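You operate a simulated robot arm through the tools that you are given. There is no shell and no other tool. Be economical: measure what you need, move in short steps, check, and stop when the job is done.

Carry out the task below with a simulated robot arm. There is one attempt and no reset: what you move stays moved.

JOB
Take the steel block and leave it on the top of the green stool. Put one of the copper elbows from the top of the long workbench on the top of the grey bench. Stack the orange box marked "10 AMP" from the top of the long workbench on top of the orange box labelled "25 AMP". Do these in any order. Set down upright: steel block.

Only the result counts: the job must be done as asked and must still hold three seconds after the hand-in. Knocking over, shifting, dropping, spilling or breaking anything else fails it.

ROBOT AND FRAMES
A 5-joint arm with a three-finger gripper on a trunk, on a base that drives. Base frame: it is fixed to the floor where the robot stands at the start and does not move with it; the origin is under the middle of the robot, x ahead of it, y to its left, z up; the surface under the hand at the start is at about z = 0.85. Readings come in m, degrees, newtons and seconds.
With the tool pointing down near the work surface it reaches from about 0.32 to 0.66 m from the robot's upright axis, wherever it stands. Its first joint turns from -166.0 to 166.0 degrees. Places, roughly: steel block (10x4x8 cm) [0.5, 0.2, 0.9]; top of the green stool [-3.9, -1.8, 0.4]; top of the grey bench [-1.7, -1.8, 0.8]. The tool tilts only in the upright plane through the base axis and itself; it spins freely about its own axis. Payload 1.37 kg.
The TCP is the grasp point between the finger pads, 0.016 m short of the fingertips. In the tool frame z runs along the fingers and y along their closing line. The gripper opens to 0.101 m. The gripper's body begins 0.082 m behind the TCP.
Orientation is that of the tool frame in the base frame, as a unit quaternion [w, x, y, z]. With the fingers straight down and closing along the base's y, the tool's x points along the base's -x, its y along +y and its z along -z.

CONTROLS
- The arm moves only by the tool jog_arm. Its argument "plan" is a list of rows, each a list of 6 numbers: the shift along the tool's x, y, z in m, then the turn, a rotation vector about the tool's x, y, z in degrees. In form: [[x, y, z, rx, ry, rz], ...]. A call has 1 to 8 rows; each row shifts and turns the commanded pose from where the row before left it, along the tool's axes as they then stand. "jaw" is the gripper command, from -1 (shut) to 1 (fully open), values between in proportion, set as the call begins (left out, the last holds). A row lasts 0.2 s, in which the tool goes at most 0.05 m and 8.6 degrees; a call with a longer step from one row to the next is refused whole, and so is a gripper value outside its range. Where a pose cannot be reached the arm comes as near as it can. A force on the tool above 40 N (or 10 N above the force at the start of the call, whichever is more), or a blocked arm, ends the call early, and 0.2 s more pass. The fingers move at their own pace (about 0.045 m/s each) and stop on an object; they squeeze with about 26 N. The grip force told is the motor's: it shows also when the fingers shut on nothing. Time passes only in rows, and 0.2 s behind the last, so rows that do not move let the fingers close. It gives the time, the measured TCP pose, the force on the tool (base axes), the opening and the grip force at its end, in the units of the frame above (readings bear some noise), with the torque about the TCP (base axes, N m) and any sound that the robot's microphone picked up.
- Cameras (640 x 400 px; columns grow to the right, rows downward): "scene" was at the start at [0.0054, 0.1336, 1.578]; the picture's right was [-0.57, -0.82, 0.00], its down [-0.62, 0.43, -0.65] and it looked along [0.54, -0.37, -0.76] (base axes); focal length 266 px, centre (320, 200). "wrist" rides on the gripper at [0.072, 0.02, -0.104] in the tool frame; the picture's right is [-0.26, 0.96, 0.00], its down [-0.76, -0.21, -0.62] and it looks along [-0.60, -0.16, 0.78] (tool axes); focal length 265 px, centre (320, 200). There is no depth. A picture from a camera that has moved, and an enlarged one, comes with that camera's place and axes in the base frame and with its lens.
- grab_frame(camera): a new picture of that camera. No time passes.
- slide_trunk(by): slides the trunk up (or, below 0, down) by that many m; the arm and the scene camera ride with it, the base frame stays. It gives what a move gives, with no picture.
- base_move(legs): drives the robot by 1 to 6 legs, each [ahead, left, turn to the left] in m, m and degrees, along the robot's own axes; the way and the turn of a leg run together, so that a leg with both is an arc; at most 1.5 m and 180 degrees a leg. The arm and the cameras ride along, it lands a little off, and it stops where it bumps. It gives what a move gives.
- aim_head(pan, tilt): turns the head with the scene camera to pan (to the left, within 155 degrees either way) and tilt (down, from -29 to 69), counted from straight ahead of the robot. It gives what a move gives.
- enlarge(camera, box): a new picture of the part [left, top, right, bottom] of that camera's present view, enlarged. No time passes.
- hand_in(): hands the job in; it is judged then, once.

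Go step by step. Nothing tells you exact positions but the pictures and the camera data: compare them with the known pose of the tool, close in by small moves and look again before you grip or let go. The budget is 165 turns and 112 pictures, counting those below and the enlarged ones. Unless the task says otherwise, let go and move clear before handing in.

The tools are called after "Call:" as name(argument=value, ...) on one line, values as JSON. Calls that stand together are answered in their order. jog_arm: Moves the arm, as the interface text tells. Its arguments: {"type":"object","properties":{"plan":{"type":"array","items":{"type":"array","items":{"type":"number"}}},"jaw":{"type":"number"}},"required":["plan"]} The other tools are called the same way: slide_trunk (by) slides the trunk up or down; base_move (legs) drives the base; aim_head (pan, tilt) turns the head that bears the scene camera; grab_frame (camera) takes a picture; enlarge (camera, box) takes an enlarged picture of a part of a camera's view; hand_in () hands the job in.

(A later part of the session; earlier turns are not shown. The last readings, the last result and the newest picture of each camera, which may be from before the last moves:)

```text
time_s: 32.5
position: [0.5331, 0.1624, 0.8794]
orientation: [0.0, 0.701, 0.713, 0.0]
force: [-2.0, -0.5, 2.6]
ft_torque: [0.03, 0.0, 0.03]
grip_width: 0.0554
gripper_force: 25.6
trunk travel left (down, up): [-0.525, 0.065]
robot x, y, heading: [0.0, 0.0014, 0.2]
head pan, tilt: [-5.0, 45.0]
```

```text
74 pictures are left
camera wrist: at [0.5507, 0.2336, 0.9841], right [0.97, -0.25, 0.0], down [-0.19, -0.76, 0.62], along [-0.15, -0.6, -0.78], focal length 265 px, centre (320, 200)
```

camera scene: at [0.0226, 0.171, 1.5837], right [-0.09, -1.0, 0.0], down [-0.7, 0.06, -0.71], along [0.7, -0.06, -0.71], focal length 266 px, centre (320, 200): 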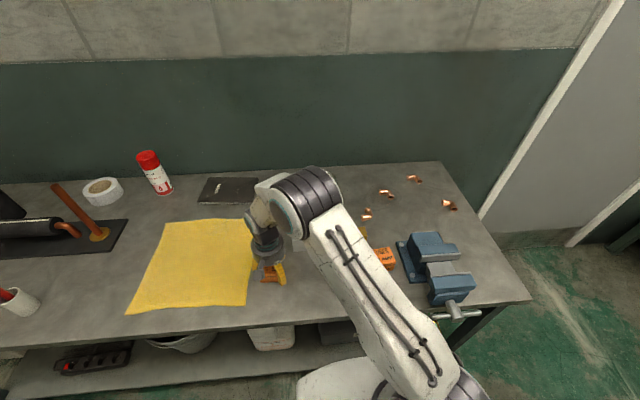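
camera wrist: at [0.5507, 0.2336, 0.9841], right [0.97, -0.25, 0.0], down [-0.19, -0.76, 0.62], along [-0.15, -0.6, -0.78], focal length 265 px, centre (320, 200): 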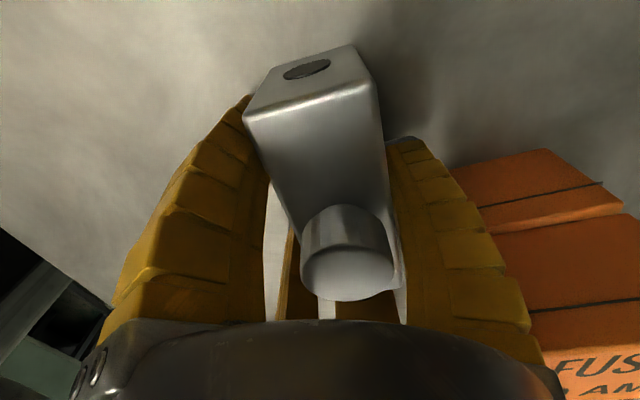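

Firm grip on the block; I'll lift slowly and check the load.

Call:
jog_arm(plan=[[0, 0, -0.015, 0, 0, 0], [0, 0, -0.03, 0, 0, 0], [0, 0, -0.04, 0, 0, 0], [0, 0, -0.04, 0, 0, 0], [0, 0, 0, 0, 0, 0]])

Call:
grab_frame(camera="wrist")

Call:
grab_frame(camera="scene")

```text
time_s: 33.7
position: [0.533, 0.161, 1.0026]
orientation: [0.0, 0.701, 0.713, 0.0]
force: [-0.2, 0.4, -5.6]
ft_torque: [-0.01, 0.04, 0.0]
grip_width: 0.0556
gripper_force: 26.3
trunk travel left (down, up): [-0.525, 0.065]
robot x, y, heading: [-0.0025, 0.0023, -0.2]
head pan, tilt: [-5.0, 45.0]
```

```text
73 pictures are left
camera wrist: at [0.5514, 0.2336, 1.1077], right [0.97, -0.25, 0.0], down [-0.19, -0.76, 0.62], along [-0.15, -0.6, -0.78], focal length 265 px, centre (320, 200)
```

wrist: 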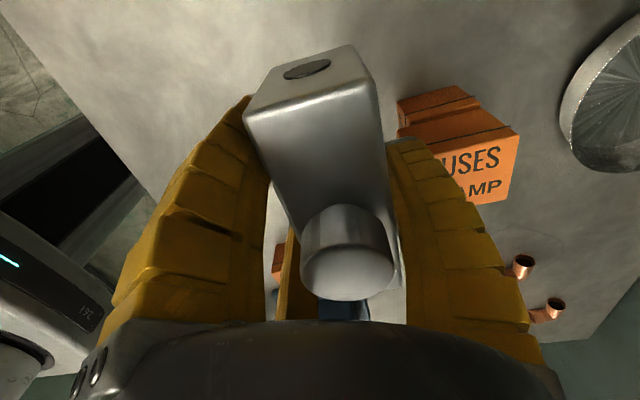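

```text
72 pictures are left
camera scene: at [0.0232, 0.171, 1.5836], right [-0.09, -1.0, 0.0], down [-0.7, 0.06, -0.71], along [0.7, -0.06, -0.71], focal length 266 px, centre (320, 200)
```

scene: 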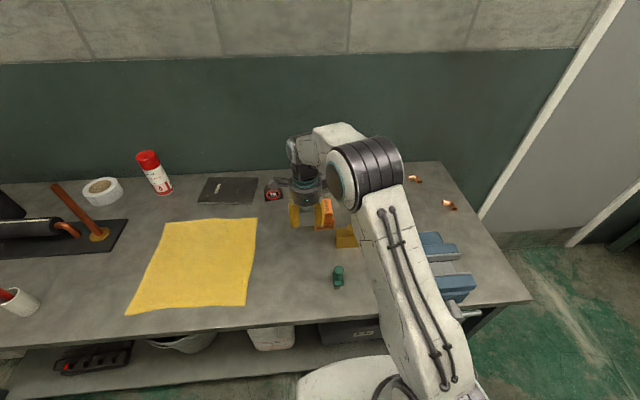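

The block weighs about 0.55 kg and sits well in the grip. I'll look around behind the robot to plan the drive.

Call:
aim_head(pan=-145, tilt=20)

Call:
grab_frame(camera="scene")

Call:
aim_head(pan=150, tilt=25)

Call:
grab_frame(camera="scene")

Call:
aim_head(pan=-90, tilt=25)

Call:
grab_frame(camera="scene")

```text
time_s: 35.9
position: [0.5343, 0.162, 1.0028]
orientation: [0.0, 0.701, 0.713, 0.001]
force: [0.1, 0.1, -6.3]
ft_torque: [-0.02, 0.06, -0.03]
grip_width: 0.0555
gripper_force: 25.3
trunk travel left (down, up): [-0.525, 0.065]
robot x, y, heading: [0.0007, 0.0028, 0.2]
head pan, tilt: [-145.0, 20.0]
```

```text
71 pictures are left
camera scene: at [-0.1342, 0.1246, 1.6224], right [-0.57, 0.82, 0.0], down [0.28, 0.2, -0.94], along [-0.77, -0.54, -0.34], focal length 266 px, centre (320, 200)
```

scene: 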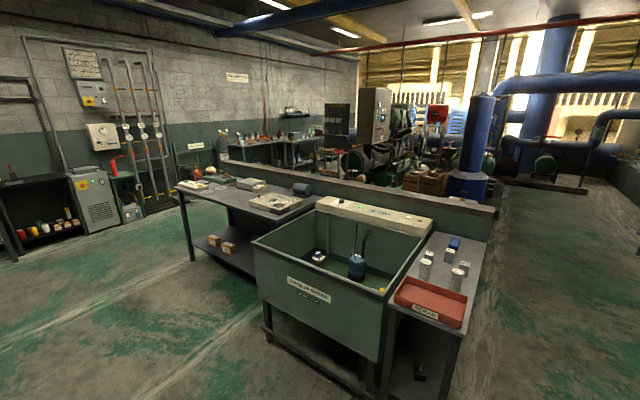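

```text
time_s: 40.0
position: [0.5335, 0.1611, 1.0038]
orientation: [0.0, 0.701, 0.713, 0.0]
force: [0.2, 0.1, -5.3]
ft_torque: [-0.03, 0.09, 0.0]
grip_width: 0.0557
gripper_force: 26.2
trunk travel left (down, up): [-0.525, 0.065]
robot x, y, heading: [-0.004, -0.0023, 0.2]
head pan, tilt: [150.0, 25.0]
```

```text
70 pictures are left
camera scene: at [-0.1378, 0.2242, 1.6143], right [0.5, 0.87, 0.0], down [0.37, -0.21, -0.91], along [-0.78, 0.45, -0.42], focal length 266 px, centre (320, 200)
```

scene: 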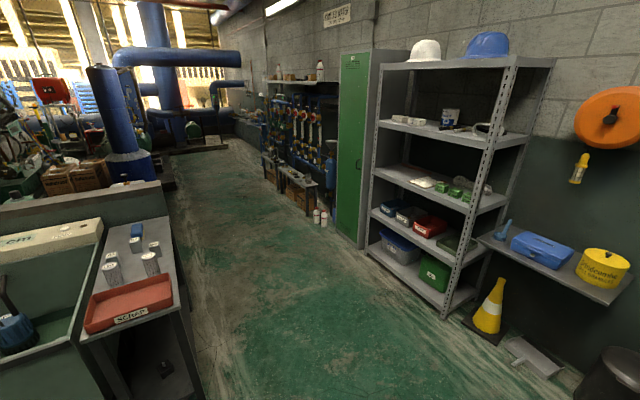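

```text
time_s: 43.3
position: [0.5339, 0.1611, 1.0026]
orientation: [0.0, 0.701, 0.713, 0.0]
force: [-0.3, 0.9, -5.0]
ft_torque: [-0.01, 0.0, -0.01]
grip_width: 0.0555
gripper_force: 26.0
trunk travel left (down, up): [-0.525, 0.065]
robot x, y, heading: [0.0029, 0.0006, 0.0]
head pan, tilt: [-90.0, 25.0]
```

```text
69 pictures are left
camera scene: at [-0.0579, 0.0859, 1.6143], right [-1.0, 0.0, 0.0], down [0.0, 0.42, -0.91], along [0.0, -0.91, -0.42], focal length 266 px, centre (320, 200)
```

scene: 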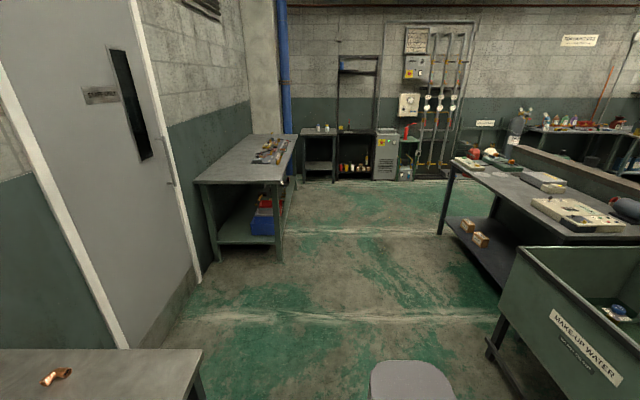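

I can see the grey bench at x about -1.4 to -2, behind a tank, and a low wall at x about -2. The stool is beyond that wall, and the aisle at y about 0.8 looks free. I'll tuck the arm, back off, turn round and look.

Call:
jog_arm(plan=[[-0.02, -0.03, -0.02, 0, 0, 0], [-0.03, -0.035, 0, 0, 0, 0], [-0.03, -0.035, 0, 0, 0, 0], [-0.03, -0.035, 0, 0, 0, 0], [-0.03, -0.02, 0, 0, 0, 0], [-0.02, 0, 0, 0, 0, 0]])

Call:
base_move(legs=[[-0.4, 0, 0]])

Call:
grab_frame(camera="wrist")

```text
time_s: 44.7
position: [0.38, -0.0028, 1.0238]
orientation: [0.001, 0.701, 0.713, 0.0]
force: [0.2, 0.1, -4.5]
ft_torque: [0.02, 0.07, -0.01]
grip_width: 0.0553
gripper_force: 25.9
trunk travel left (down, up): [-0.525, 0.065]
robot x, y, heading: [-0.0028, 0.0008, 0.1]
head pan, tilt: [-90.0, 25.0]
```

```text
time_s: 47.2
position: [-0.0183, -0.0017, 1.0238]
orientation: [0.0, 0.701, 0.713, 0.001]
force: [-0.3, 0.4, -6.5]
ft_torque: [0.0, 0.06, 0.03]
grip_width: 0.0554
gripper_force: 26.1
trunk travel left (down, up): [-0.525, 0.065]
robot x, y, heading: [-0.3949, -0.0011, -0.0]
head pan, tilt: [-90.0, 25.0]
```

```text
68 pictures are left
camera wrist: at [-0.0001, 0.0692, 1.1287], right [0.97, -0.25, 0.0], down [-0.2, -0.76, 0.62], along [-0.15, -0.6, -0.78], focal length 265 px, centre (320, 200)
```

wrist: 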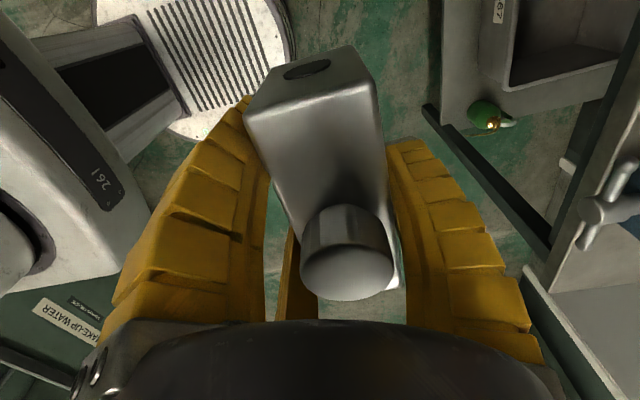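

Call:
base_move(legs=[[0, 0.8, 0], [0, 0, 180]])

Call:
aim_head(pan=0, tilt=20)

Call:
grab_frame(camera="scene")

```text
time_s: 55.3
position: [-0.3521, 1.12, 1.022]
orientation: [-0.006, 0.038, 0.999, -0.002]
force: [0.4, 0.4, -5.4]
ft_torque: [0.0, 0.02, -0.01]
grip_width: 0.0553
gripper_force: 26.3
trunk travel left (down, up): [-0.525, 0.065]
robot x, y, heading: [-0.3705, 0.7415, 84.5]
head pan, tilt: [-90.0, 25.0]
stopped in leg 2: the robot was blocked; the commanded pose is now the measured one
```

```text
time_s: 57.0
position: [-0.3505, 1.1206, 1.0225]
orientation: [-0.006, 0.039, 0.999, -0.001]
force: [0.5, -0.2, -4.1]
ft_torque: [-0.07, 0.0, 0.0]
grip_width: 0.0555
gripper_force: 26.0
trunk travel left (down, up): [-0.525, 0.065]
robot x, y, heading: [-0.3696, 0.7386, 84.3]
head pan, tilt: [0.0, 20.0]
```

```text
67 pictures are left
camera scene: at [-0.5182, 0.7914, 1.6265], right [1.0, -0.1, -0.01], down [-0.05, -0.34, -0.94], along [0.09, 0.94, -0.34], focal length 266 px, centre (320, 200)
```

scene: 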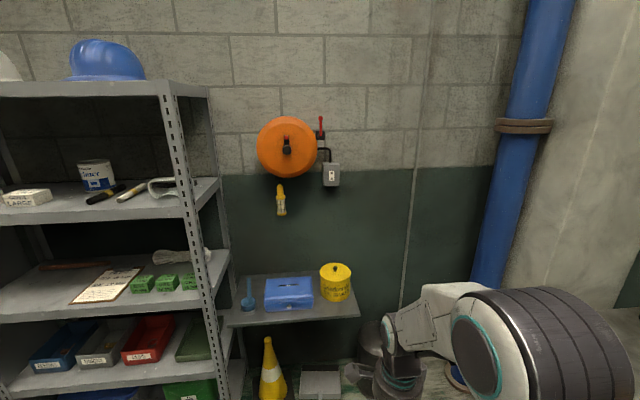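

The turn stopped at 84°, blocked by something. I'll look down around the base before moving again.

Call:
aim_head(pan=90, tilt=60)

Call:
grab_frame(camera="scene")

Call:
aim_head(pan=-90, tilt=60)

Call:
grab_frame(camera="scene")

```text
time_s: 58.6
position: [-0.3518, 1.1203, 1.0233]
orientation: [-0.006, 0.039, 0.999, -0.001]
force: [0.0, 0.2, -6.2]
ft_torque: [-0.03, 0.0, 0.01]
grip_width: 0.0555
gripper_force: 25.7
trunk travel left (down, up): [-0.525, 0.065]
robot x, y, heading: [-0.3693, 0.7408, 84.8]
head pan, tilt: [90.0, 60.0]
```

```text
66 pictures are left
camera scene: at [-0.5944, 0.7054, 1.5692], right [0.1, 1.0, 0.0], down [0.86, -0.08, -0.51], along [-0.51, 0.05, -0.86], focal length 266 px, centre (320, 200)
```

scene: 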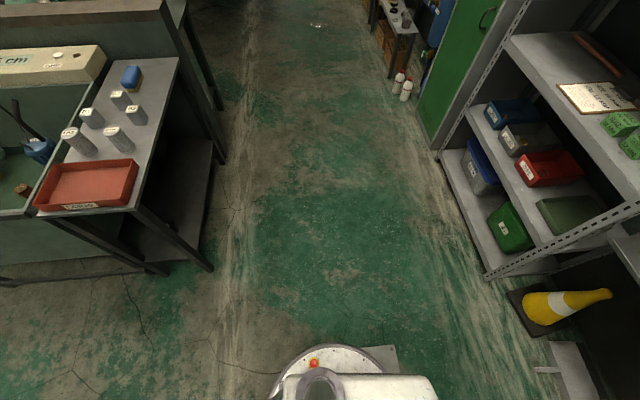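

```text
time_s: 61.3
position: [-0.3517, 1.1204, 1.0226]
orientation: [-0.006, 0.04, 0.999, -0.001]
force: [0.4, 0.3, -5.3]
ft_torque: [-0.03, -0.04, 0.02]
grip_width: 0.0554
gripper_force: 25.7
trunk travel left (down, up): [-0.525, 0.065]
robot x, y, heading: [-0.3678, 0.739, 84.5]
head pan, tilt: [-90.0, 60.0]
```

```text
65 pictures are left
camera scene: at [-0.4617, 0.6925, 1.5675], right [-0.1, -1.0, 0.0], down [-0.87, 0.08, -0.49], along [0.49, -0.05, -0.87], focal length 266 px, centre (320, 200)
```

scene: 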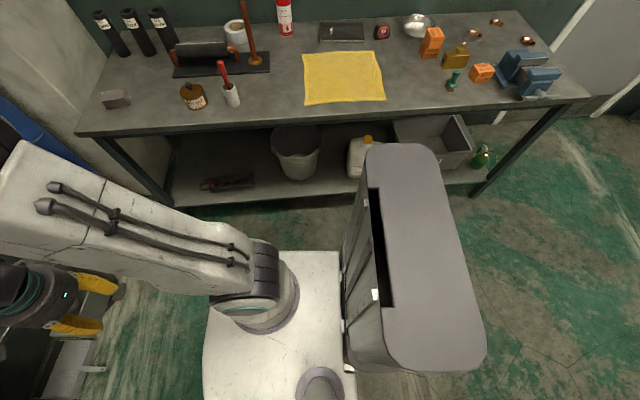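

Call:
aim_head(pan=-20, tilt=66)

Call:
grab_frame(camera="scene")

Call:
aim_head(pan=150, tilt=55)

Call:
grab_frame(camera="scene")

```text
time_s: 62.7
position: [-0.3506, 1.1216, 1.0228]
orientation: [-0.006, 0.04, 0.999, 0.0]
force: [0.4, -0.1, -5.4]
ft_torque: [-0.04, -0.02, -0.02]
grip_width: 0.0556
gripper_force: 26.4
trunk travel left (down, up): [-0.525, 0.065]
robot x, y, heading: [-0.3709, 0.7401, 84.5]
head pan, tilt: [-20.0, 66.0]
```

```text
64 pictures are left
camera scene: at [-0.5024, 0.7526, 1.5615], right [0.9, -0.43, -0.01], down [-0.4, -0.82, -0.4], along [0.16, 0.37, -0.92], focal length 266 px, centre (320, 200)
```

scene: 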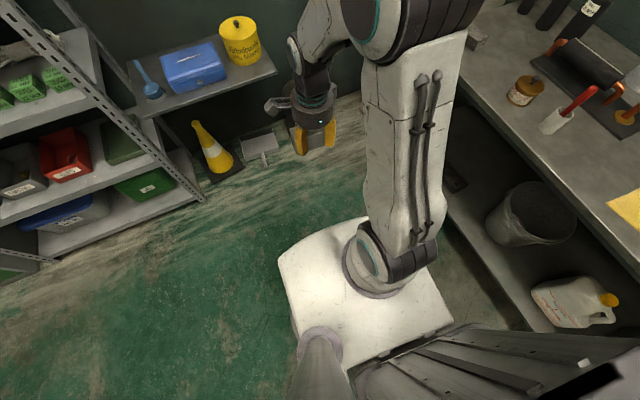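

```text
time_s: 65.3
position: [-0.3502, 1.121, 1.023]
orientation: [-0.006, 0.039, 0.999, -0.001]
force: [-0.2, 0.2, -5.7]
ft_torque: [-0.02, 0.01, 0.01]
grip_width: 0.0553
gripper_force: 25.9
trunk travel left (down, up): [-0.525, 0.065]
robot x, y, heading: [-0.371, 0.7383, 84.5]
head pan, tilt: [150.0, 55.0]
```

```text
63 pictures are left
camera scene: at [-0.5699, 0.6403, 1.5749], right [-0.81, 0.58, 0.01], down [0.47, 0.67, -0.58], along [-0.34, -0.47, -0.82], focal length 266 px, centre (320, 200)
```

scene: 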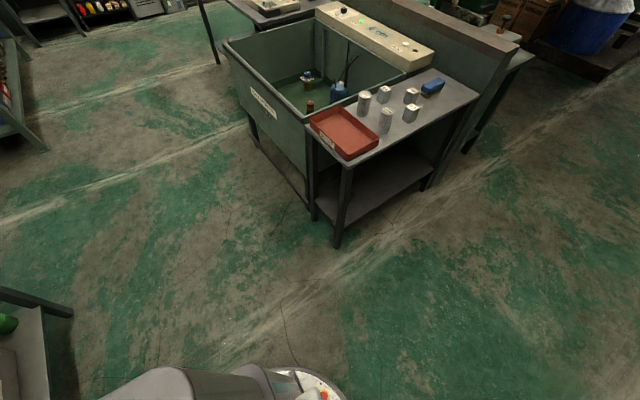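

Nothing else is near; most likely the rear cabinet touched the workbench edge. I'll slide away from the bench, toward the robot's left, before turning on.

Call:
base_move(legs=[[0, 0.3, 0], [0.1, 0, 0]])

Call:
base_move(legs=[[0, 0, 47], [0, 0, 48.5]])

Call:
aim_head(pan=0, tilt=20)

Call:
grab_frame(camera="scene")

```text
time_s: 68.1
position: [-0.6439, 1.2498, 1.0215]
orientation: [0.006, 0.039, 0.999, -0.001]
force: [0.1, 0.5, -6.2]
ft_torque: [-0.09, 0.0, 0.01]
grip_width: 0.0554
gripper_force: 26.1
trunk travel left (down, up): [-0.525, 0.065]
robot x, y, heading: [-0.6581, 0.8665, 84.6]
head pan, tilt: [150.0, 55.0]
```

```text
time_s: 72.8
position: [-1.0406, 0.8628, 1.0208]
orientation: [-0.001, 0.711, -0.703, 0.001]
force: [0.4, 0.6, -5.3]
ft_torque: [0.01, -0.08, 0.01]
grip_width: 0.0555
gripper_force: 26.3
trunk travel left (down, up): [-0.525, 0.065]
robot x, y, heading: [-0.6592, 0.8704, 179.4]
head pan, tilt: [150.0, 55.0]
```

```text
time_s: 75.2
position: [-1.0288, 0.8629, 1.0252]
orientation: [0.003, 0.711, -0.704, -0.004]
force: [0.0, 0.5, -6.3]
ft_torque: [-0.02, -0.01, -0.02]
grip_width: 0.0552
gripper_force: 26.1
trunk travel left (down, up): [-0.525, 0.065]
robot x, y, heading: [-0.6567, 0.8671, 179.7]
head pan, tilt: [0.0, 20.0]
```

```text
62 pictures are left
camera scene: at [-0.713, 0.6956, 1.6238], right [0.01, 1.0, 0.0], down [0.35, 0.0, -0.94], along [-0.94, 0.01, -0.35], focal length 266 px, centre (320, 200)
```

scene: 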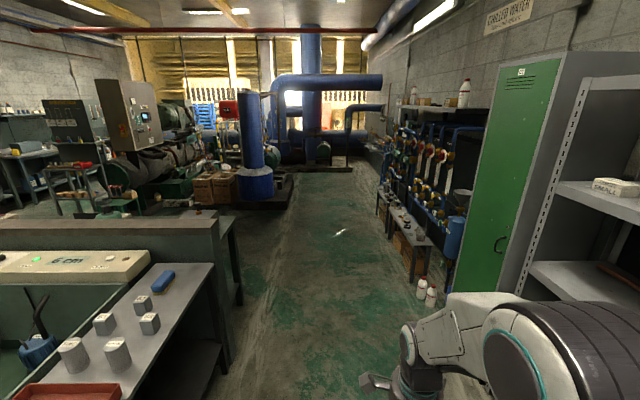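

The aisle ahead is clear to about x = -4. I'll drive ahead to x of about -3 and then look left toward the stool.

Call:
base_move(legs=[[1.4, 0, 0], [1.0, 0, 0]])

Call:
aim_head(pan=60, tilt=30)

Call:
grab_frame(camera="scene")

```text
time_s: 86.9
position: [-3.4202, 0.8765, 1.0246]
orientation: [0.004, 0.713, -0.701, -0.003]
force: [-0.1, -0.3, -5.5]
ft_torque: [-0.03, -0.06, 0.02]
grip_width: 0.0558
gripper_force: 26.4
trunk travel left (down, up): [-0.525, 0.065]
robot x, y, heading: [-3.0485, 0.8838, 179.8]
head pan, tilt: [0.0, 20.0]
```

```text
time_s: 88.2
position: [-3.4207, 0.8772, 1.0235]
orientation: [0.004, 0.712, -0.702, -0.004]
force: [1.0, 0.8, -5.0]
ft_torque: [0.02, -0.06, 0.02]
grip_width: 0.0554
gripper_force: 25.6
trunk travel left (down, up): [-0.525, 0.065]
robot x, y, heading: [-3.0493, 0.8848, 179.9]
head pan, tilt: [60.0, 30.0]
```

```text
61 pictures are left
camera scene: at [-3.0365, 0.6331, 1.6063], right [-0.86, 0.5, 0.0], down [0.25, 0.43, -0.87], along [-0.44, -0.75, -0.5], focal length 266 px, centre (320, 200)
```

scene: 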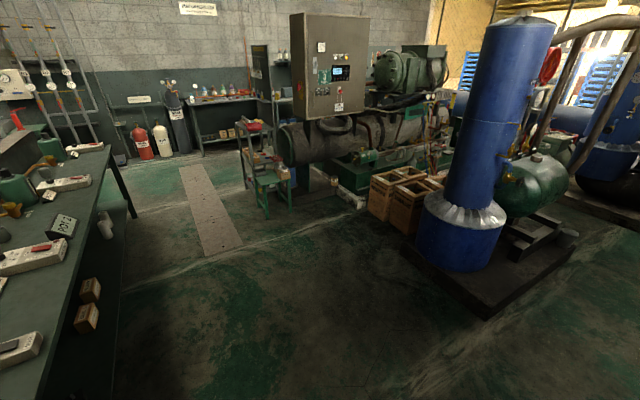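

The green stool is in view right where stated. I'll go on a little, turn left to face it, and come closer.

Call:
base_move(legs=[[0.4, 0.3, 0], [0, 0, 90], [0.8, -0.45, 0]])

Call:
aim_head(pan=0, tilt=35)

Call:
grab_frame(camera="scene")

```text
time_s: 99.4
position: [-3.8959, -0.5788, 1.0249]
orientation: [0.006, 1.0, 0.011, 0.0]
force: [0.2, -0.7, -5.6]
ft_torque: [0.05, -0.04, 0.01]
grip_width: 0.0557
gripper_force: 26.4
trunk travel left (down, up): [-0.525, 0.065]
robot x, y, heading: [-3.9045, -0.211, -89.8]
head pan, tilt: [60.0, 30.0]
```

```text
time_s: 100.7
position: [-3.896, -0.5788, 1.0249]
orientation: [0.005, 1.0, 0.01, 0.0]
force: [0.3, 0.6, -5.7]
ft_torque: [0.02, -0.01, -0.05]
grip_width: 0.0555
gripper_force: 26.2
trunk travel left (down, up): [-0.525, 0.065]
robot x, y, heading: [-3.9039, -0.2107, -90.0]
head pan, tilt: [0.0, 35.0]
```

```text
60 pictures are left
camera scene: at [-3.7284, -0.2364, 1.5985], right [-1.0, 0.0, 0.0], down [0.0, 0.57, -0.82], along [0.0, -0.82, -0.57], focal length 266 px, centre (320, 200)
```

scene: 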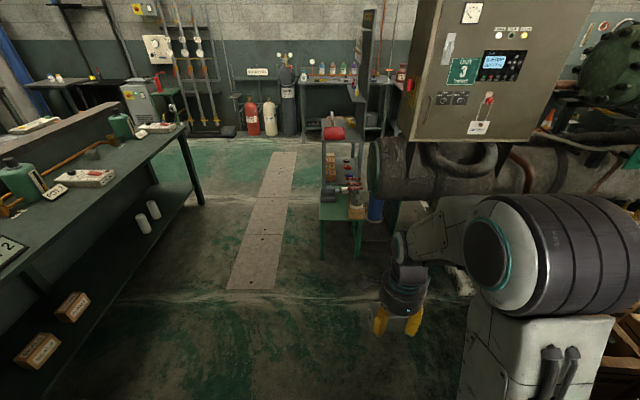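

Call:
enlarge(camera="scene", box=[290, 110, 450, 280])

```text
2.35 times, centred on (370, 195) of scene
camera zoom: at [-3.7284, -0.2364, 1.5985], right [-1.0, 0.0, 0.0], down [0.0, 0.57, -0.82], along [0.0, -0.82, -0.57], focal length 626 px, centre (202, 212)
```

zoom: 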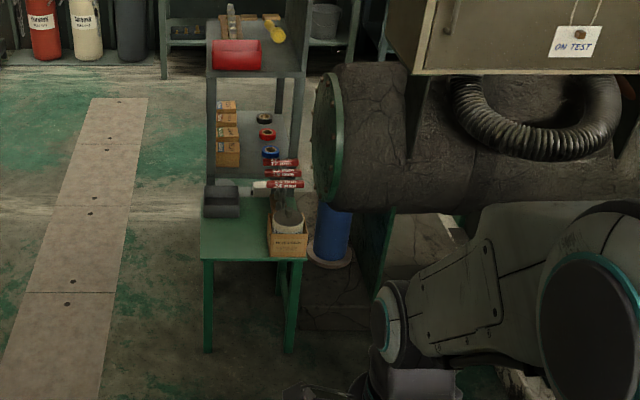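

The stool's front-left part is free, with a tray behind and a cardboard box on the right. I'll move up and look from closer.

Call:
base_move(legs=[[0.82, 0.08, 0]])

Call:
aim_head(pan=-5, tilt=56)

Call:
grab_frame(camera="scene")

```text
time_s: 105.1
position: [-3.8151, -1.4065, 1.0242]
orientation: [0.005, 1.0, 0.009, 0.0]
force: [-0.6, -0.4, -5.7]
ft_torque: [0.05, 0.0, 0.03]
grip_width: 0.0553
gripper_force: 26.1
trunk travel left (down, up): [-0.525, 0.065]
robot x, y, heading: [-3.8244, -1.0366, -89.8]
head pan, tilt: [0.0, 35.0]
```

```text
time_s: 106.0
position: [-3.8146, -1.4053, 1.024]
orientation: [0.005, 1.0, 0.01, 0.001]
force: [0.2, -0.2, -5.0]
ft_torque: [0.08, -0.01, 0.0]
grip_width: 0.0555
gripper_force: 26.3
trunk travel left (down, up): [-0.525, 0.065]
robot x, y, heading: [-3.8224, -1.0387, -90.1]
head pan, tilt: [-5.0, 56.0]
```

```text
58 pictures are left
camera scene: at [-3.6536, -1.0462, 1.5691], right [-1.0, 0.09, 0.0], down [0.07, 0.83, -0.56], along [-0.05, -0.56, -0.83], focal length 266 px, centre (320, 200)
```

scene: 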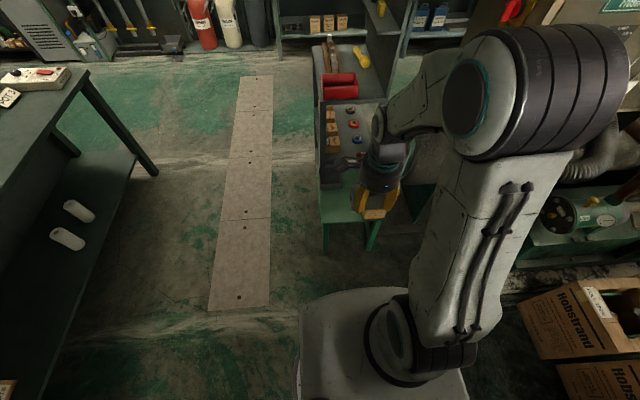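

Call:
enlarge(camera="scene", box=[305, 120, 415, 260])

```text
2.86 times, centred on (360, 190) of scene
camera zoom: at [-3.6536, -1.0462, 1.5691], right [-1.0, 0.09, 0.0], down [0.07, 0.83, -0.56], along [-0.05, -0.56, -0.83], focal length 760 px, centre (206, 229)
```

zoom: 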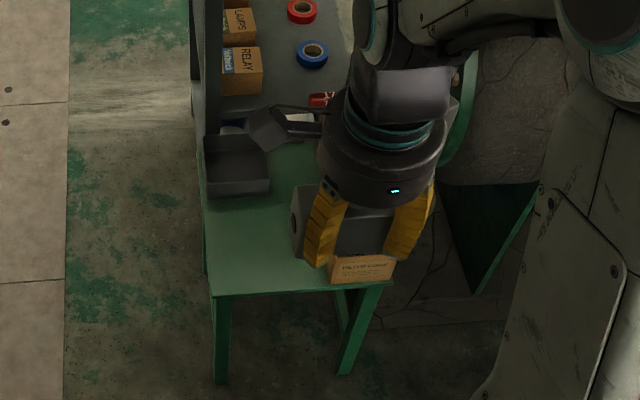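

The free patch is x -3.93..-3.72, y -1.90..-1.70. I'll drive 0.165 m closer and extend the arm over it, then look down with the wrist camera.

Call:
base_move(legs=[[0.165, 0, 0]])

Call:
jog_arm(plan=[[0, 0.042, 0, 0, 0, 0], [0, 0.042, 0, 0, 0, 0], [0, 0.042, 0, 0, 0, 0], [0, 0.042, 0, 0, 0, 0], [0, 0.042, 0, 0, 0, 0], [0, 0, 0, 0, 0, 0]])

Call:
grab_frame(camera="wrist")

```text
time_s: 107.4
position: [-3.8152, -1.5713, 1.0232]
orientation: [0.004, 1.0, 0.011, 0.001]
force: [0.3, -0.9, -6.2]
ft_torque: [0.1, 0.01, -0.01]
grip_width: 0.0556
gripper_force: 26.1
trunk travel left (down, up): [-0.525, 0.065]
robot x, y, heading: [-3.8242, -1.2026, -90.0]
head pan, tilt: [-5.0, 56.0]
```

```text
time_s: 108.8
position: [-3.8107, -1.7812, 1.0273]
orientation: [0.005, 1.0, 0.011, 0.0]
force: [0.3, -0.1, -5.4]
ft_torque: [0.05, 0.0, -0.02]
grip_width: 0.0552
gripper_force: 26.3
trunk travel left (down, up): [-0.525, 0.065]
robot x, y, heading: [-3.8247, -1.2034, -89.7]
head pan, tilt: [-5.0, 56.0]
```

```text
56 pictures are left
camera wrist: at [-3.7396, -1.7992, 1.1314], right [-0.24, -0.97, 0.01], down [-0.76, 0.2, 0.62], along [-0.6, 0.15, -0.79], focal length 265 px, centre (320, 200)
```

wrist: 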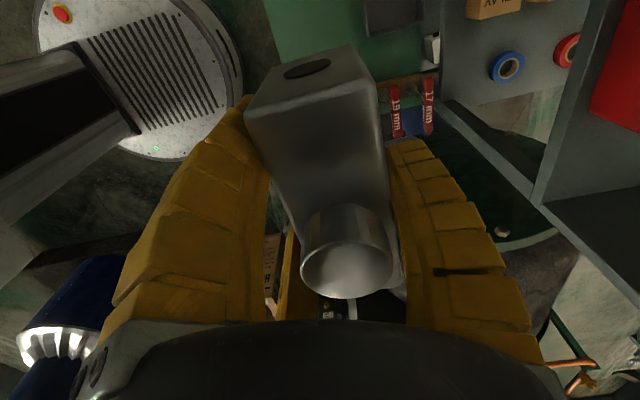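

Clear below. I'll lower the trunk by 0.45 m, then look again.

Call:
slide_trunk(by=-0.3)

Call:
slide_trunk(by=-0.18)

Call:
grab_frame(camera="wrist")

Call:
grab_frame(camera="scene")

```text
time_s: 111.8
position: [-3.8121, -1.7811, 0.7267]
orientation: [0.005, 1.0, 0.011, 0.0]
force: [-0.2, -0.5, -6.0]
ft_torque: [0.04, -0.02, 0.01]
grip_width: 0.0557
gripper_force: 26.2
trunk travel left (down, up): [-0.225, 0.365]
robot x, y, heading: [-3.8253, -1.1998, -89.8]
head pan, tilt: [-5.0, 56.0]
```

```text
time_s: 113.8
position: [-3.8114, -1.7822, 0.5466]
orientation: [0.005, 1.0, 0.011, 0.0]
force: [0.4, -0.4, -5.2]
ft_torque: [0.01, 0.05, -0.03]
grip_width: 0.0554
gripper_force: 26.2
trunk travel left (down, up): [-0.045, 0.545]
robot x, y, heading: [-3.8221, -1.203, -89.8]
head pan, tilt: [-5.0, 56.0]
```

```text
55 pictures are left
camera wrist: at [-3.7396, -1.7993, 0.6515], right [-0.24, -0.97, 0.01], down [-0.76, 0.2, 0.62], along [-0.6, 0.14, -0.79], focal length 265 px, centre (320, 200)
```

wrist: 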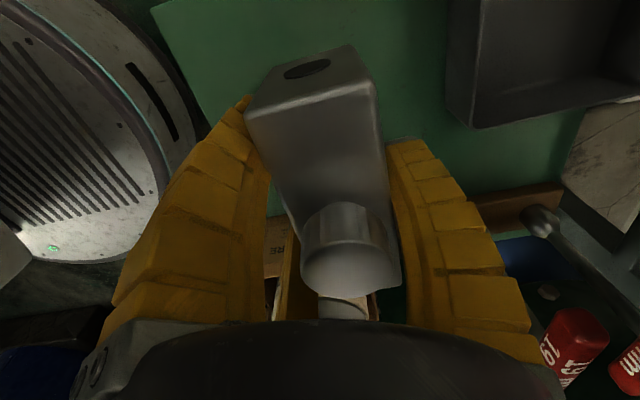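

```text
54 pictures are left
camera scene: at [-3.6533, -1.2115, 1.089], right [-1.0, 0.08, 0.0], down [0.07, 0.83, -0.56], along [-0.05, -0.56, -0.83], focal length 266 px, centre (320, 200)
```

scene: 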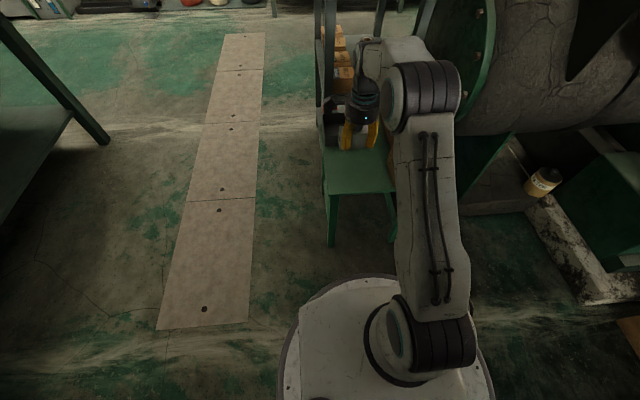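

Everything is clear. I'll lower the block close to the stool top.

Call:
jog_arm(plan=[[0, 0, 0.03, 0, 0, 0], [0, 0, 0.03, 0, 0, 0], [0, 0, 0.03, 0, 0, 0], [0, 0, 0.01, 0, 0, 0], [0, 0, 0, 0, 0, 0]])

Call:
grab_frame(camera="wrist")

Call:
enlarge(camera="scene", box=[310, 60, 430, 210])

```text
time_s: 115.0
position: [-3.8111, -1.7826, 0.4498]
orientation: [0.008, 1.0, 0.011, 0.0]
force: [-1.5, 6.6, 18.4]
ft_torque: [0.08, -0.01, -0.01]
grip_width: 0.056
gripper_force: 25.9
trunk travel left (down, up): [-0.045, 0.545]
robot x, y, heading: [-3.8273, -1.204, -89.9]
head pan, tilt: [-5.0, 56.0]
```

```text
53 pictures are left
camera wrist: at [-3.7398, -1.8003, 0.5548], right [-0.24, -0.97, 0.02], down [-0.76, 0.2, 0.62], along [-0.6, 0.14, -0.79], focal length 265 px, centre (320, 200)
```

wrist: 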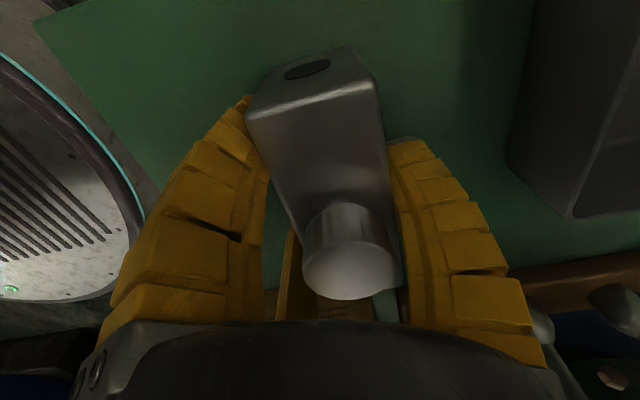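

```text
2.67 times, centred on (370, 135) of scene
camera zoom: at [-3.6534, -1.2094, 1.0894], right [-1.0, 0.08, 0.0], down [0.07, 0.83, -0.56], along [-0.05, -0.56, -0.83], focal length 709 px, centre (187, 373)
```

zoom: 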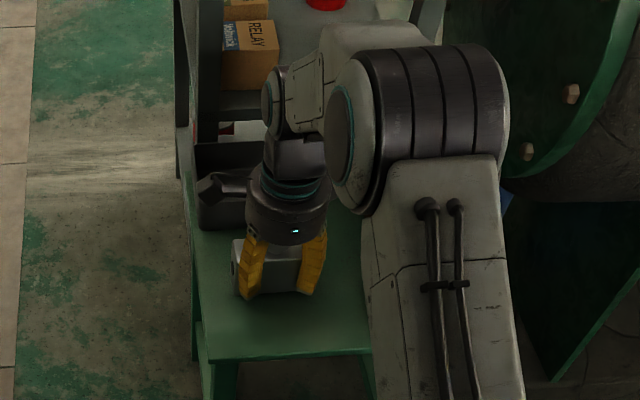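

The block rests flat on the stool (upward force with almost no torque). I'll ease off the press and open just enough.

Call:
jog_arm(plan=[[0, 0, -0.003, 0, 0, 0], [0, 0, 0, 0, 0, 0]])

Call:
jog_arm(plan=[[0, 0, 0, 0, 0, 0], [0, 0, 0, 0, 0, 0], [0, 0, 0, 0, 0, 0]], jaw=0.5)

Call:
grab_frame(camera="wrist")

```text
time_s: 115.6
position: [-3.8114, -1.7827, 0.4491]
orientation: [0.006, 1.0, 0.011, 0.0]
force: [-1.9, -2.1, 6.9]
ft_torque: [-0.09, 0.04, -0.02]
grip_width: 0.0555
gripper_force: 26.0
trunk travel left (down, up): [-0.045, 0.545]
robot x, y, heading: [-3.8237, -1.2053, -89.9]
head pan, tilt: [-5.0, 56.0]
```

```text
time_s: 116.4
position: [-3.81, -1.7822, 0.4496]
orientation: [0.006, 1.0, 0.01, 0.0]
force: [0.4, -0.2, -0.1]
ft_torque: [-0.01, 0.01, 0.01]
grip_width: 0.0782
gripper_force: 1.8
trunk travel left (down, up): [-0.045, 0.545]
robot x, y, heading: [-3.8235, -1.2035, -89.5]
head pan, tilt: [-5.0, 56.0]
```

```text
51 pictures are left
camera wrist: at [-3.7395, -1.8003, 0.5545], right [-0.24, -0.97, 0.01], down [-0.76, 0.2, 0.62], along [-0.6, 0.14, -0.79], focal length 265 px, centre (320, 200)
```

wrist: 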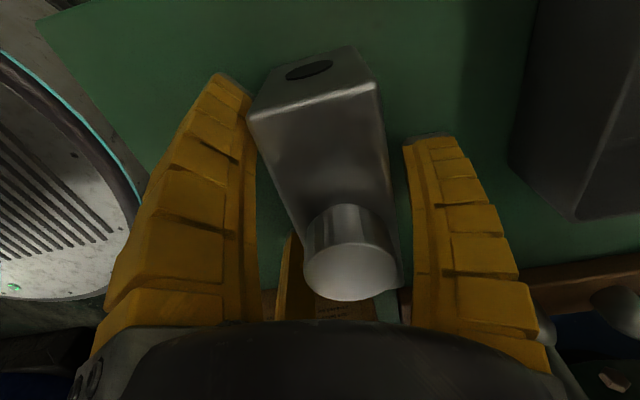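

Released cleanly. I'll lift straight up slowly.

Call:
jog_arm(plan=[[0, 0, -0.02, 0, 0, 0], [0, 0, -0.03, 0, 0, 0], [0, 0, -0.04, 0, 0, 0], [0, 0, -0.04, 0, 0, 0], [0, 0, 0, 0, 0, 0]])

Call:
grab_frame(camera="wrist")

```text
time_s: 117.6
position: [-3.8118, -1.7809, 0.5805]
orientation: [0.005, 1.0, 0.011, 0.0]
force: [-0.7, -0.6, -0.4]
ft_torque: [0.0, -0.02, 0.06]
grip_width: 0.0781
gripper_force: 1.9
trunk travel left (down, up): [-0.045, 0.545]
robot x, y, heading: [-3.82, -1.2039, -89.9]
head pan, tilt: [-5.0, 56.0]
```

```text
50 pictures are left
camera wrist: at [-3.7396, -1.7991, 0.6855], right [-0.24, -0.97, 0.01], down [-0.76, 0.2, 0.62], along [-0.6, 0.14, -0.79], focal length 265 px, centre (320, 200)
```

wrist: 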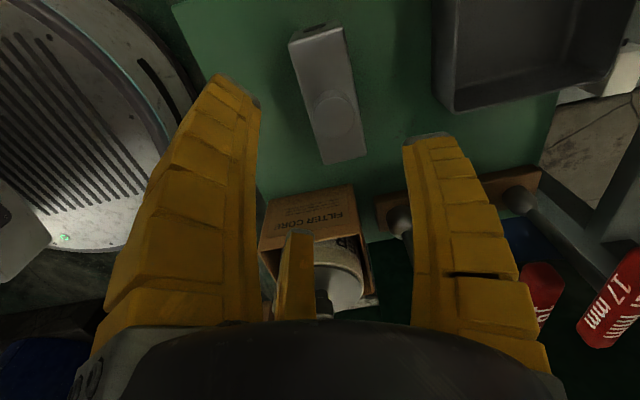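

The block stands upright on the stool. I'll raise the trunk, tuck the arm and drive back for a copper elbow.

Call:
slide_trunk(by=0.48)

Call:
jog_arm(plan=[[0, -0.045, 0, 0, 0, 0], [0, -0.045, 0, 0, 0, 0], [0, -0.045, 0, 0, 0, 0], [0, -0.045, 0, 0, 0, 0], [0, 0, 0, 0, 0, 0]])

Call:
grab_frame(camera="scene")

Call:
base_move(legs=[[-0.9, 0, 0], [-0.9, 0.4, 0], [0, 0, 90]])

```text
refused: 0.48 is not a number from -0.4 to 0.4
```

```text
time_s: 118.8
position: [-3.8155, -1.6016, 0.5782]
orientation: [0.006, 1.0, 0.011, 0.0]
force: [-0.8, 0.1, -0.7]
ft_torque: [0.02, -0.02, -0.01]
grip_width: 0.078
gripper_force: 1.8
trunk travel left (down, up): [-0.045, 0.545]
robot x, y, heading: [-3.8252, -1.2064, -90.0]
head pan, tilt: [-5.0, 56.0]
```

```text
49 pictures are left
camera scene: at [-3.6533, -1.211, 1.089], right [-1.0, 0.08, 0.0], down [0.07, 0.83, -0.56], along [-0.05, -0.56, -0.83], focal length 266 px, centre (320, 200)
```

scene: 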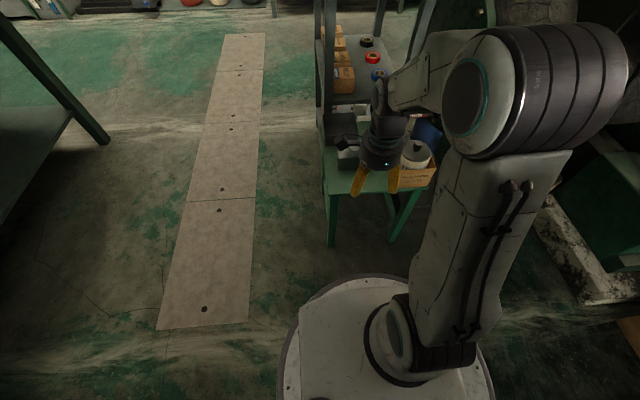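

```text
time_s: 132.1
position: [-3.0156, 0.5974, 0.5792]
orientation: [0.004, 0.707, 0.708, 0.004]
force: [-0.9, -0.6, 0.1]
ft_torque: [0.0, -0.04, 0.04]
grip_width: 0.0779
gripper_force: 2.0
trunk travel left (down, up): [-0.045, 0.545]
robot x, y, heading: [-3.4159, 0.5962, -0.8]
head pan, tilt: [-5.0, 56.0]
```

The trunk limit per call is 0.4; I'll raise it in two parts and drive back up the aisle.

Call:
slide_trunk(by=0.4)

Call:
slide_trunk(by=0.08)

Call:
base_move(legs=[[0, 0.25, 0.8], [1.4, 0, 0], [1.42, 0, 0]])

Call:
aim_head(pan=-90, tilt=50)

Call:
grab_frame(camera="scene")

```text
time_s: 135.9
position: [-3.0147, 0.5969, 0.9786]
orientation: [0.004, 0.707, 0.707, 0.003]
force: [0.4, 0.8, -0.1]
ft_torque: [0.04, 0.0, 0.01]
grip_width: 0.0783
gripper_force: 1.8
trunk travel left (down, up): [-0.445, 0.145]
robot x, y, heading: [-3.4138, 0.5993, -0.8]
head pan, tilt: [-5.0, 56.0]
```

```text
time_s: 137.1
position: [-3.0155, 0.5973, 1.0573]
orientation: [0.004, 0.707, 0.707, 0.004]
force: [-0.3, -0.3, 0.2]
ft_torque: [-0.02, 0.01, 0.02]
grip_width: 0.0783
gripper_force: 1.8
trunk travel left (down, up): [-0.525, 0.065]
robot x, y, heading: [-3.4122, 0.5953, -1.1]
head pan, tilt: [-5.0, 56.0]
```

```text
time_s: 152.1
position: [-0.2139, 0.817, 1.0607]
orientation: [0.003, 0.706, 0.708, 0.004]
force: [0.4, 0.1, -1.0]
ft_torque: [0.02, 0.0, 0.01]
grip_width: 0.0781
gripper_force: 1.6
trunk travel left (down, up): [-0.525, 0.065]
robot x, y, heading: [-0.6101, 0.8117, -0.8]
head pan, tilt: [-5.0, 56.0]
```

```text
time_s: 153.6
position: [-0.2026, 0.8181, 1.0539]
orientation: [0.0, 0.705, 0.709, 0.0]
force: [0.1, -0.1, 0.4]
ft_torque: [0.01, -0.02, 0.0]
grip_width: 0.0785
gripper_force: 1.8
trunk travel left (down, up): [-0.525, 0.065]
robot x, y, heading: [-0.6083, 0.8165, -0.8]
head pan, tilt: [-90.0, 50.0]
```

```text
48 pictures are left
camera scene: at [-0.6896, 0.9169, 1.5779], right [-1.0, 0.01, -0.01], down [0.02, 0.77, -0.64], along [0.0, -0.64, -0.77], focal length 266 px, centre (320, 200)
```

scene: 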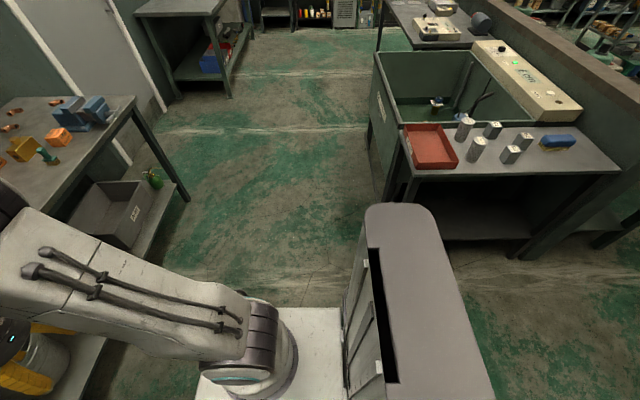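

The rear cabinet would touch the side table, so I'll go forward 0.35 m first and then slide right to y of about -0.05.

Call:
base_move(legs=[[0.35, 0, 0.8], [0, -0.86, 0]])

Call:
aim_head(pan=-15, tilt=45)

Call:
grab_frame(camera="scene")

```text
time_s: 160.1
position: [0.1492, -0.0416, 1.0525]
orientation: [-0.001, 0.7, 0.714, -0.001]
force: [0.4, 0.3, 0.9]
ft_torque: [0.0, 0.01, 0.0]
grip_width: 0.078
gripper_force: 2.0
trunk travel left (down, up): [-0.525, 0.065]
robot x, y, heading: [-0.2638, -0.0469, 0.1]
head pan, tilt: [-90.0, 50.0]
```

```text
time_s: 161.6
position: [0.1498, -0.0437, 1.0527]
orientation: [-0.001, 0.701, 0.713, -0.001]
force: [0.5, -0.7, -0.5]
ft_torque: [-0.01, 0.02, 0.01]
grip_width: 0.078
gripper_force: 2.0
trunk travel left (down, up): [-0.525, 0.065]
robot x, y, heading: [-0.2644, -0.0523, 0.1]
head pan, tilt: [-15.0, 45.0]
```

```text
47 pictures are left
camera scene: at [-0.2421, 0.1059, 1.5837], right [-0.26, -0.97, 0.0], down [-0.68, 0.18, -0.71], along [0.68, -0.18, -0.71], focal length 266 px, centre (320, 200)
```

scene: 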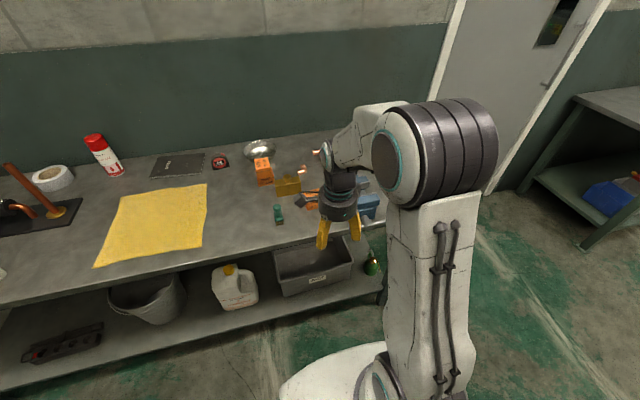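

Call:
base_move(legs=[[0.27, 0, 0]])

Call:
jog_arm(plan=[[0, 0.045, 0, 0, 0, 0], [0, 0.045, 0, 0, 0, 0], [0, 0.04, 0, 0, 0, 0], [0, 0, 0, 0, 0, 0]])

Call:
grab_frame(camera="wrist")

```text
time_s: 163.5
position: [0.4201, -0.0447, 1.0535]
orientation: [-0.001, 0.702, 0.712, -0.001]
force: [0.3, 0.0, -0.6]
ft_torque: [-0.02, 0.07, 0.01]
grip_width: 0.0784
gripper_force: 2.1
trunk travel left (down, up): [-0.525, 0.065]
robot x, y, heading: [0.0109, -0.0526, -0.2]
head pan, tilt: [-15.0, 45.0]
```

```text
time_s: 164.5
position: [0.5491, -0.0444, 1.0536]
orientation: [-0.001, 0.702, 0.712, -0.001]
force: [0.5, -0.5, 0.2]
ft_torque: [-0.02, 0.03, 0.0]
grip_width: 0.0782
gripper_force: 2.5
trunk travel left (down, up): [-0.525, 0.065]
robot x, y, heading: [0.0076, -0.0499, -0.2]
head pan, tilt: [-15.0, 45.0]
```

```text
46 pictures are left
camera wrist: at [0.567, 0.029, 1.1581], right [0.97, -0.25, 0.0], down [-0.2, -0.76, 0.62], along [-0.16, -0.6, -0.78], focal length 265 px, centre (320, 200)
```

wrist: 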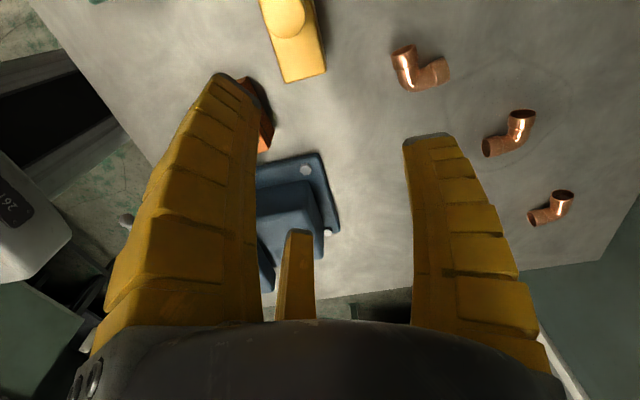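

Call:
enlarge(camera="wrist", box=[370, 20, 490, 120])

Call:
enlarge(camera="scene", box=[200, 90, 380, 230])

```text
4.00 times, centred on (430, 70) of wrist
camera zoom: at [0.567, 0.029, 1.1581], right [0.97, -0.25, 0.0], down [-0.2, -0.76, 0.62], along [-0.16, -0.6, -0.78], focal length 1062 px, centre (-120, 720)
```

zoom: 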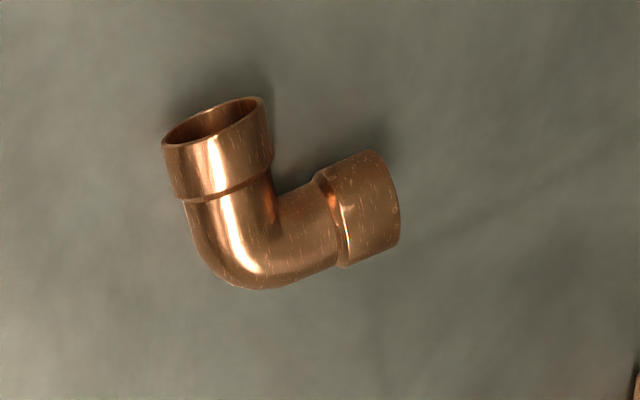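

```text
2.86 times, centred on (290, 160) of scene
camera zoom: at [0.0288, 0.1054, 1.5837], right [-0.26, -0.97, 0.0], down [-0.68, 0.19, -0.71], along [0.68, -0.19, -0.71], focal length 760 px, centre (406, 314)
```

zoom: 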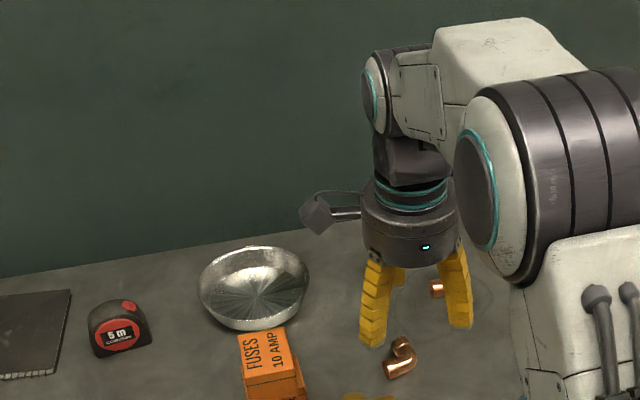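

Elbow 1 lies flat with its corner near (0.639, -0.071) and its legs pointing at about 7° and 97°. I'll aim one finger into the crook (tool y at 52°) with the tool centre at (0.643, -0.066).

Call:
jog_arm(plan=[[0, 0, 0.05, 0, 0, -8.5], [0, 0, 0.05, 0, 0, -8.5], [0, 0, 0, 0, 0, -8.5], [0, 0, 0, 0, 0, -8.5], [0, 0, 0, 0, 0, -8.5], [0, 0, 0, 0, 0, -8.5], [0, 0, 0, 0, 0, 0]])

```text
time_s: 166.1
position: [0.5487, -0.0441, 0.9517]
orientation: [-0.001, 0.326, 0.946, 0.0]
force: [0.6, 0.6, -0.4]
ft_torque: [0.0, -0.01, -0.01]
grip_width: 0.0783
gripper_force: 1.9
trunk travel left (down, up): [-0.525, 0.065]
robot x, y, heading: [0.011, -0.0482, -0.2]
head pan, tilt: [-15.0, 45.0]
```

Call:
jog_arm(plan=[[-0.0439, 0.0203, 0, 0, 0, 0], [-0.0438, 0.0203, 0, 0, 0, 0], [0, 0, 0, 0, 0, 0]])

Call:
enlarge(camera="wrist", box=[220, 60, 460, 270])

```text
time_s: 166.9
position: [0.6423, -0.0655, 0.951]
orientation: [-0.002, 0.327, 0.945, 0.0]
force: [1.0, 0.6, -0.7]
ft_torque: [-0.02, 0.0, -0.02]
grip_width: 0.0782
gripper_force: 2.1
trunk travel left (down, up): [-0.525, 0.065]
robot x, y, heading: [0.0111, -0.0527, -0.0]
head pan, tilt: [-15.0, 45.0]
```

```text
1.90 times, centred on (340, 165) of wrist
camera zoom: at [0.5987, -0.0063, 1.0567], right [0.8, 0.6, 0.0], down [0.47, -0.63, 0.62], along [0.37, -0.5, -0.79], focal length 506 px, centre (282, 267)
```

zoom: 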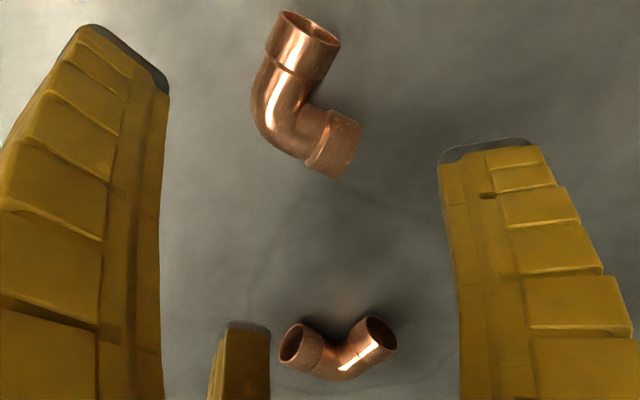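

Position is confirmed. I'll descend to grip height.

Call:
jog_arm(plan=[[0, 0, 0.04, 0, 0, 0], [0, 0, 0.03, 0, 0, 0], [0, 0, 0.01, 0, 0, 0], [0, 0, 0, 0, 0, 0]])

Call:
grab_frame(camera="wrist")

```text
time_s: 167.9
position: [0.6437, -0.065, 0.8704]
orientation: [-0.001, 0.326, 0.945, 0.0]
force: [-0.5, -0.8, 0.0]
ft_torque: [0.02, 0.05, 0.0]
grip_width: 0.078
gripper_force: 1.7
trunk travel left (down, up): [-0.525, 0.065]
robot x, y, heading: [0.0092, -0.0464, -0.2]
head pan, tilt: [-15.0, 45.0]
```

```text
42 pictures are left
camera wrist: at [0.5985, -0.0059, 0.9765], right [0.8, 0.59, 0.0], down [0.47, -0.63, 0.62], along [0.37, -0.5, -0.78], focal length 265 px, centre (320, 200)
```

wrist: 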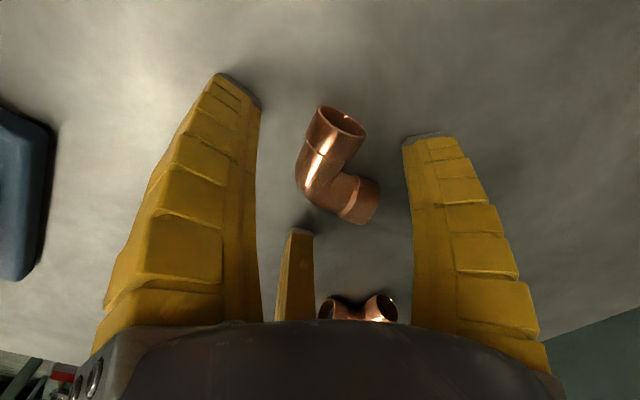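

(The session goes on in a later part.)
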